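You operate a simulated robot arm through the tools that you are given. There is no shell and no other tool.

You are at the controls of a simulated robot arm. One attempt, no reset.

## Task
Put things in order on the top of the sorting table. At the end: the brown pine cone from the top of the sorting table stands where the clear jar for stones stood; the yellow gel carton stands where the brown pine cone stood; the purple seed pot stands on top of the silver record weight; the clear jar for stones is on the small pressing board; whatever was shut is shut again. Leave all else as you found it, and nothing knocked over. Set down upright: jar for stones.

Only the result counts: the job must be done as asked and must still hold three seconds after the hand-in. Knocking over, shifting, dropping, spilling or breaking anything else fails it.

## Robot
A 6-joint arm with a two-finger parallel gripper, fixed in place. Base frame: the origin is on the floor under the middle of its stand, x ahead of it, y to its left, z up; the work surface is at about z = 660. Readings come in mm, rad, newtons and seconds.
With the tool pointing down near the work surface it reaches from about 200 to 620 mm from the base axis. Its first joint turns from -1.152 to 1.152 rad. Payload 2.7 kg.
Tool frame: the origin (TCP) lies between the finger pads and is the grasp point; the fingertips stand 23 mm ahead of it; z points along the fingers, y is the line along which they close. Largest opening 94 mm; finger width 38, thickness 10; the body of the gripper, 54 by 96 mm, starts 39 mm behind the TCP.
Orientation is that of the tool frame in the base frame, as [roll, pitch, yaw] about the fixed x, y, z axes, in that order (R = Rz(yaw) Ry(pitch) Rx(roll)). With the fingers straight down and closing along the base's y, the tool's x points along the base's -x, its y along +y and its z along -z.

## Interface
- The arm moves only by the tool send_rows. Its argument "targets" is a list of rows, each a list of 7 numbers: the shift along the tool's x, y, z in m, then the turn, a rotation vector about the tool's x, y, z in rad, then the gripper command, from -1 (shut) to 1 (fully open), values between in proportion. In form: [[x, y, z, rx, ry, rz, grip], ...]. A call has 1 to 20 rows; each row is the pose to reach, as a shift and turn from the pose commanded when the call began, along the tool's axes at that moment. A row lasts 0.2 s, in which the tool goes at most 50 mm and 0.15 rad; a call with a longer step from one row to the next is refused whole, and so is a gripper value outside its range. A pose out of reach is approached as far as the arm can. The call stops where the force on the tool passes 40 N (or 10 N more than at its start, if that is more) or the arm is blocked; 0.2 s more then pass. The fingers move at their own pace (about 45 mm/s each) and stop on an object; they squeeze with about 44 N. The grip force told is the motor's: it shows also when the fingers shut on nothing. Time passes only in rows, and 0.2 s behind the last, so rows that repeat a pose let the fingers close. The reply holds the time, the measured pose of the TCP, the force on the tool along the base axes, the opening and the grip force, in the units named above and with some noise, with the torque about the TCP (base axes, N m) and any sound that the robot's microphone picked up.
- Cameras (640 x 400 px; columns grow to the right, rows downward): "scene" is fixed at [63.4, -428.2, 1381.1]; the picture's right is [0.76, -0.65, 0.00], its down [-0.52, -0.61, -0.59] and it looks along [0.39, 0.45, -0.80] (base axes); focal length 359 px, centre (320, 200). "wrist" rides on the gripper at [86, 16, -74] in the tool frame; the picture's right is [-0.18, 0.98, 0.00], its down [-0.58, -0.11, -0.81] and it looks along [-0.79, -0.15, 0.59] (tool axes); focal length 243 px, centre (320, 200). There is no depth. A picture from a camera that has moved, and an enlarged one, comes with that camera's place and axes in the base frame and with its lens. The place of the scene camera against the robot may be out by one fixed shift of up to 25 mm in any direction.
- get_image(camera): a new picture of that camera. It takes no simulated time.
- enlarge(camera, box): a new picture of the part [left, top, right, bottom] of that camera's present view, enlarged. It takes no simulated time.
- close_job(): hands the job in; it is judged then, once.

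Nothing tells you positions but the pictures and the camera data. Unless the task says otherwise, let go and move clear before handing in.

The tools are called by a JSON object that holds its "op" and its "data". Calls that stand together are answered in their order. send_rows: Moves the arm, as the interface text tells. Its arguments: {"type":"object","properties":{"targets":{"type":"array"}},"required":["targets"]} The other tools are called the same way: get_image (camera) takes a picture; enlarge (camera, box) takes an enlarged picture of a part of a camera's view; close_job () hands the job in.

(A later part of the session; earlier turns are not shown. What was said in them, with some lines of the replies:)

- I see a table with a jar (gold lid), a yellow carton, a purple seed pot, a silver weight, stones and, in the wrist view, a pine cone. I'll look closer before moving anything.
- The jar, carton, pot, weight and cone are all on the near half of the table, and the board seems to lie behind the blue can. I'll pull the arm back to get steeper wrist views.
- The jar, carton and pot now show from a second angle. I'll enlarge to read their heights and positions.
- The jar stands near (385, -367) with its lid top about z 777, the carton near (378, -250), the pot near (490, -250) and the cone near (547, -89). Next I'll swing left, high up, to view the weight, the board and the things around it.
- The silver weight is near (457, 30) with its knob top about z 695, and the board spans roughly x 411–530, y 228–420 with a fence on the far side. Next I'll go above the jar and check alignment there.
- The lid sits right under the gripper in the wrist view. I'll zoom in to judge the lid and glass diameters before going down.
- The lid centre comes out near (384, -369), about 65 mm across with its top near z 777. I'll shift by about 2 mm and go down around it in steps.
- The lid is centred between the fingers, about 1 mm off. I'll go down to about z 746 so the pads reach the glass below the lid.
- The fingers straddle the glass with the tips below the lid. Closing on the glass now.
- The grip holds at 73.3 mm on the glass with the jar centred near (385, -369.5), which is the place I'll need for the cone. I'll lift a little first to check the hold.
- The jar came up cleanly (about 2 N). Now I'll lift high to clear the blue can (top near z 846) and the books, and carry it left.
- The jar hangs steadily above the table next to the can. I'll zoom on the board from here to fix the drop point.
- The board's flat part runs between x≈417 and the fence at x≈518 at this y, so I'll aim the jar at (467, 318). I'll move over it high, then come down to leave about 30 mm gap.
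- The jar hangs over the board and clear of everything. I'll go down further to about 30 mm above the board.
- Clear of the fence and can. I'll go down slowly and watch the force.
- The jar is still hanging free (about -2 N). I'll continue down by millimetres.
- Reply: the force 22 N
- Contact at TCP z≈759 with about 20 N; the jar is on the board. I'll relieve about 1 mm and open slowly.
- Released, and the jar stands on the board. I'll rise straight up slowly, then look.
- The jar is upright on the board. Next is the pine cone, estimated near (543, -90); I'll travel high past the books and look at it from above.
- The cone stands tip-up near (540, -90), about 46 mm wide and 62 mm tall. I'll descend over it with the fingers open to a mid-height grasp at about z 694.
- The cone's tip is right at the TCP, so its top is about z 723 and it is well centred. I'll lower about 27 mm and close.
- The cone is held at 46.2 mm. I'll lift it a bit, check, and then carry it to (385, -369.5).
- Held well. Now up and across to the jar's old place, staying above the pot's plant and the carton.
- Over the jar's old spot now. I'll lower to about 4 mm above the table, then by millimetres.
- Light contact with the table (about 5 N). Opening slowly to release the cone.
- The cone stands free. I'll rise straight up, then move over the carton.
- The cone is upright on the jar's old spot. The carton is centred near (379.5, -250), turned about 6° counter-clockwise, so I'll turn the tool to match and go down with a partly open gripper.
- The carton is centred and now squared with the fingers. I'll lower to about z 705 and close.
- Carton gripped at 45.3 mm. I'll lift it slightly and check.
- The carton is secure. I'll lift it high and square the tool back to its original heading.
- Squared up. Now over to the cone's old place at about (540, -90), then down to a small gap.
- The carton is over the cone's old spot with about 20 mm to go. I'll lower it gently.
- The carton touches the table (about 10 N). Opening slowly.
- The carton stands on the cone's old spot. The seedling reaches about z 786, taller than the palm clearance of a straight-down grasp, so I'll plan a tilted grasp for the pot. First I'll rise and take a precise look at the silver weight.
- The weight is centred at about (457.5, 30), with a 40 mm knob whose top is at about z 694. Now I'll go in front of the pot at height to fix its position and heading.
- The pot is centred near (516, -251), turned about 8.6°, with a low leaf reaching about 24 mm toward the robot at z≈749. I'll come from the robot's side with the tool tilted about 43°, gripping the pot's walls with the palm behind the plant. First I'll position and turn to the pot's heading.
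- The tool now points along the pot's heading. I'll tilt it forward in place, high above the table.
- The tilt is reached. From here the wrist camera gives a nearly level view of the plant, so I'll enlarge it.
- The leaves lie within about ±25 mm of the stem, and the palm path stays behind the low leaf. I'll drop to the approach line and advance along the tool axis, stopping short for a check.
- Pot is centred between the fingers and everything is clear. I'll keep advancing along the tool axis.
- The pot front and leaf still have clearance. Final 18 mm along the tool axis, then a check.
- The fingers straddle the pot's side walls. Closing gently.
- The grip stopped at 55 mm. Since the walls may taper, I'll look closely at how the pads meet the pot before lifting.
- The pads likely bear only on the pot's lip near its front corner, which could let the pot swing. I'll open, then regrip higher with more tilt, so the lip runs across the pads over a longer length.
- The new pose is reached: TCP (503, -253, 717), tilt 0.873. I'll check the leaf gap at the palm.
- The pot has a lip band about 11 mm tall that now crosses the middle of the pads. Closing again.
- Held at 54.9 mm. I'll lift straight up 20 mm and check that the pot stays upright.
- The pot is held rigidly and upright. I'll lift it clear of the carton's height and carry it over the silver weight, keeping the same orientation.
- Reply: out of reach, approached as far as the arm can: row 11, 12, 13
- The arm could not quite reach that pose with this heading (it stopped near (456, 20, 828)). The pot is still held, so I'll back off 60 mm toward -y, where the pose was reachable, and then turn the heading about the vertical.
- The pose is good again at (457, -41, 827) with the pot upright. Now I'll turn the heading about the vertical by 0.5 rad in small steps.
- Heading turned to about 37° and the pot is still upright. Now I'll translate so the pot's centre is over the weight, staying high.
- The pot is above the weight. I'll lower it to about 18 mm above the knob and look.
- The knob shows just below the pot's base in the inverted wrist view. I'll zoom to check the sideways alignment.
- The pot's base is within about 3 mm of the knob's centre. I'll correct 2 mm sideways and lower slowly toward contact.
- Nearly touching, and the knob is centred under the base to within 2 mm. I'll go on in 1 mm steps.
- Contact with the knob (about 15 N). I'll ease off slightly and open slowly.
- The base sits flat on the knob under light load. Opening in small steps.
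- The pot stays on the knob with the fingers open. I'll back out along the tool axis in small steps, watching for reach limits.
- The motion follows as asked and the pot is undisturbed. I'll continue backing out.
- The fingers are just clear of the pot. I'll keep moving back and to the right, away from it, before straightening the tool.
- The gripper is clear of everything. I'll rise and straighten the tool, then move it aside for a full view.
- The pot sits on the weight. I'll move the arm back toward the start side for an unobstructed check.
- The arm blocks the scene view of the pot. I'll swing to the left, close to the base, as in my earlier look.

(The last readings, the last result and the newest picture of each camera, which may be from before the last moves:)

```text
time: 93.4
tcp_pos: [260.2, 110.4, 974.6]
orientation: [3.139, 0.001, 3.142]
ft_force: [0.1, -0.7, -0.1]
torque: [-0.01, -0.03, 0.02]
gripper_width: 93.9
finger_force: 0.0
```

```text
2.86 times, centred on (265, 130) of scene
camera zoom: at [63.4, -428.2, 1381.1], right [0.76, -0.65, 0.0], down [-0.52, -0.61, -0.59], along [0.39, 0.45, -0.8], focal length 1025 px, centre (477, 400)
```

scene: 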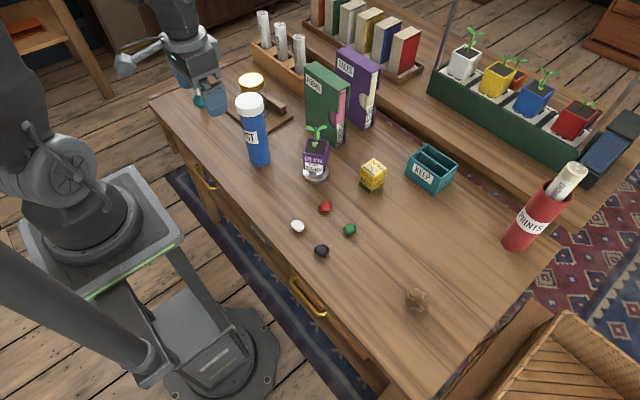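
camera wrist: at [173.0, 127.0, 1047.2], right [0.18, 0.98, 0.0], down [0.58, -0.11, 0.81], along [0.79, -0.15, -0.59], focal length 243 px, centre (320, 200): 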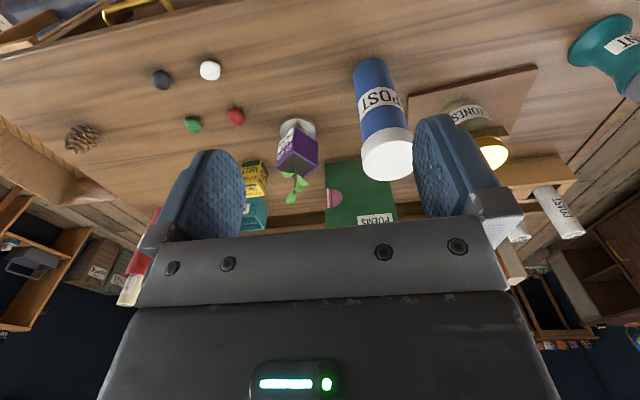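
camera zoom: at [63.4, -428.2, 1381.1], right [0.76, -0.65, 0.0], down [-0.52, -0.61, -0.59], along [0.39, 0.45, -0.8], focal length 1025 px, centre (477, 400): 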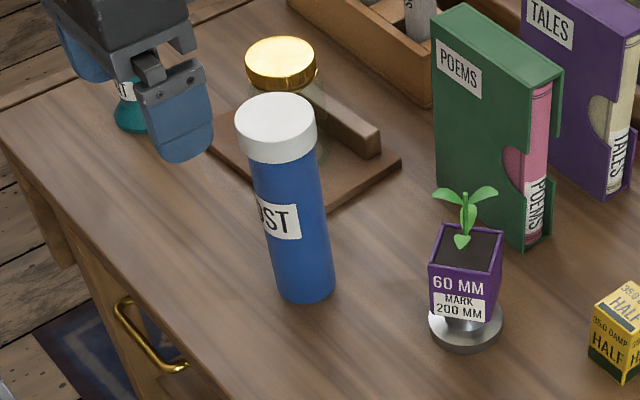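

All four things appear to be in place, but the carton's stripe looks green now where it was orange before. I'll zoom in on the carton, cone and drawers before deciding.

{"op": "enlarge", "data": {"camera": "scene", "box": [350, 145, 400, 200]}}

{"op": "enlarge", "data": {"camera": "scene", "box": [380, 260, 460, 330]}}

{"op": "enlarge", "data": {"camera": "scene", "box": [160, 120, 340, 330]}}

{"op": "enlarge", "data": {"camera": "scene", "box": [290, 115, 345, 190]}}

```text
7.27 times, centred on (375, 172) of scene
camera zoom: at [63.4, -428.2, 1381.1], right [0.76, -0.65, 0.0], down [-0.52, -0.61, -0.59], along [0.39, 0.45, -0.8], focal length 2610 px, centre (-80, 400)
```

zoom: 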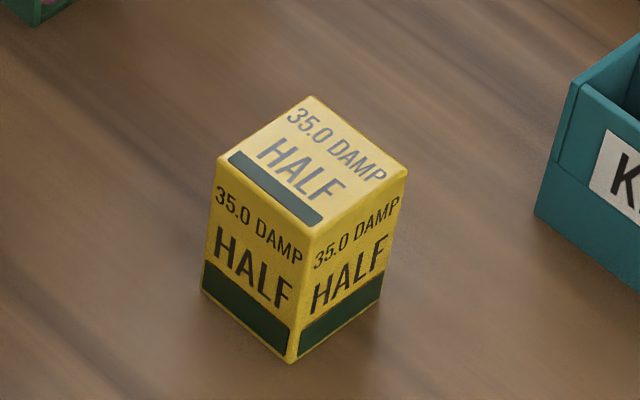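

```text
5.71 times, centred on (420, 295) of scene
camera zoom: at [63.4, -428.2, 1381.1], right [0.76, -0.65, 0.0], down [-0.52, -0.61, -0.59], along [0.39, 0.45, -0.8], focal length 2050 px, centre (-251, -343)
```

zoom: 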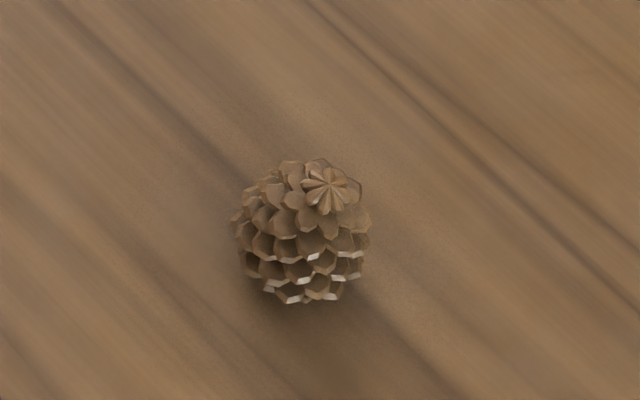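

```text
1.90 times, centred on (250, 225) of scene
camera zoom: at [63.4, -428.2, 1381.1], right [0.76, -0.65, 0.0], down [-0.52, -0.61, -0.59], along [0.39, 0.45, -0.8], focal length 684 px, centre (453, 152)
```

zoom: 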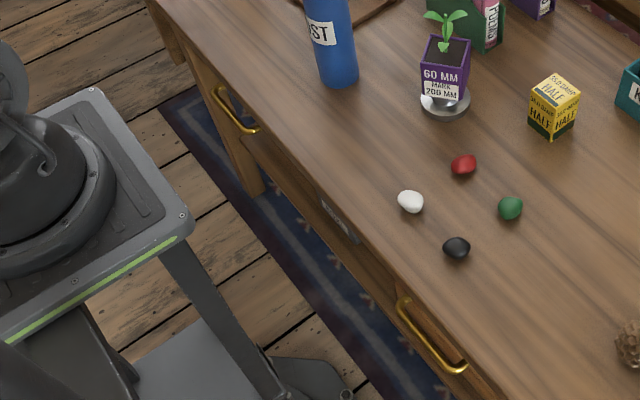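

```text
5.33 times, centred on (318, 152) of scene
camera zoom: at [63.4, -428.2, 1381.1], right [0.76, -0.65, 0.0], down [-0.52, -0.61, -0.59], along [0.39, 0.45, -0.8], focal length 1914 px, centre (333, 453)
```

zoom: 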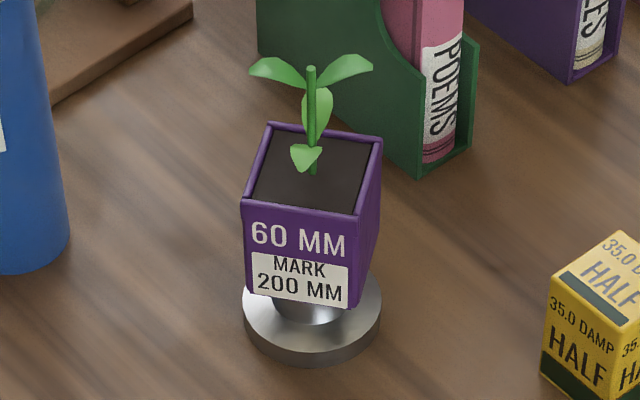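

Cone, carton, jar and pot are all standing upright where asked. The drawers and jar lid are shut, the stones and other items are where they were, and the gripper is clear. The carton's stripe turned from orange to green along the way; I don't know why, and nothing in the task refers to it. Handing in.

{"op": "close_job", "data": {}}

```text
The job is handed in.
```

The job is handed in, and from my last camera check everything is where you asked. I don't have the judging result.

- **Pine cone:** it stands upright where the jar stood, near (385, -369).
- **Gel carton:** it stands where the pine cone stood, near (540, -90).
- **Seed pot:** it stands upright on the silver weight's knob, about 5 mm off centre.
- **Jar for stones:** it stands upright on the small pressing board with its lid still on.
- **Everything else:** I opened no drawers and saw nothing else moved or knocked over.

**Carton stripe:** the carton's stripe changed from orange to dark green while I was working. I noticed it after the carton was already in place and don't know the cause. The lettering and yellow colour did not change.

The pot took two grips because the first held only the front corner of its lip. I released it and gripped again before lifting. On the way to the weight the arm reached its limit once, so I backed off and turned the pot to finish the move.
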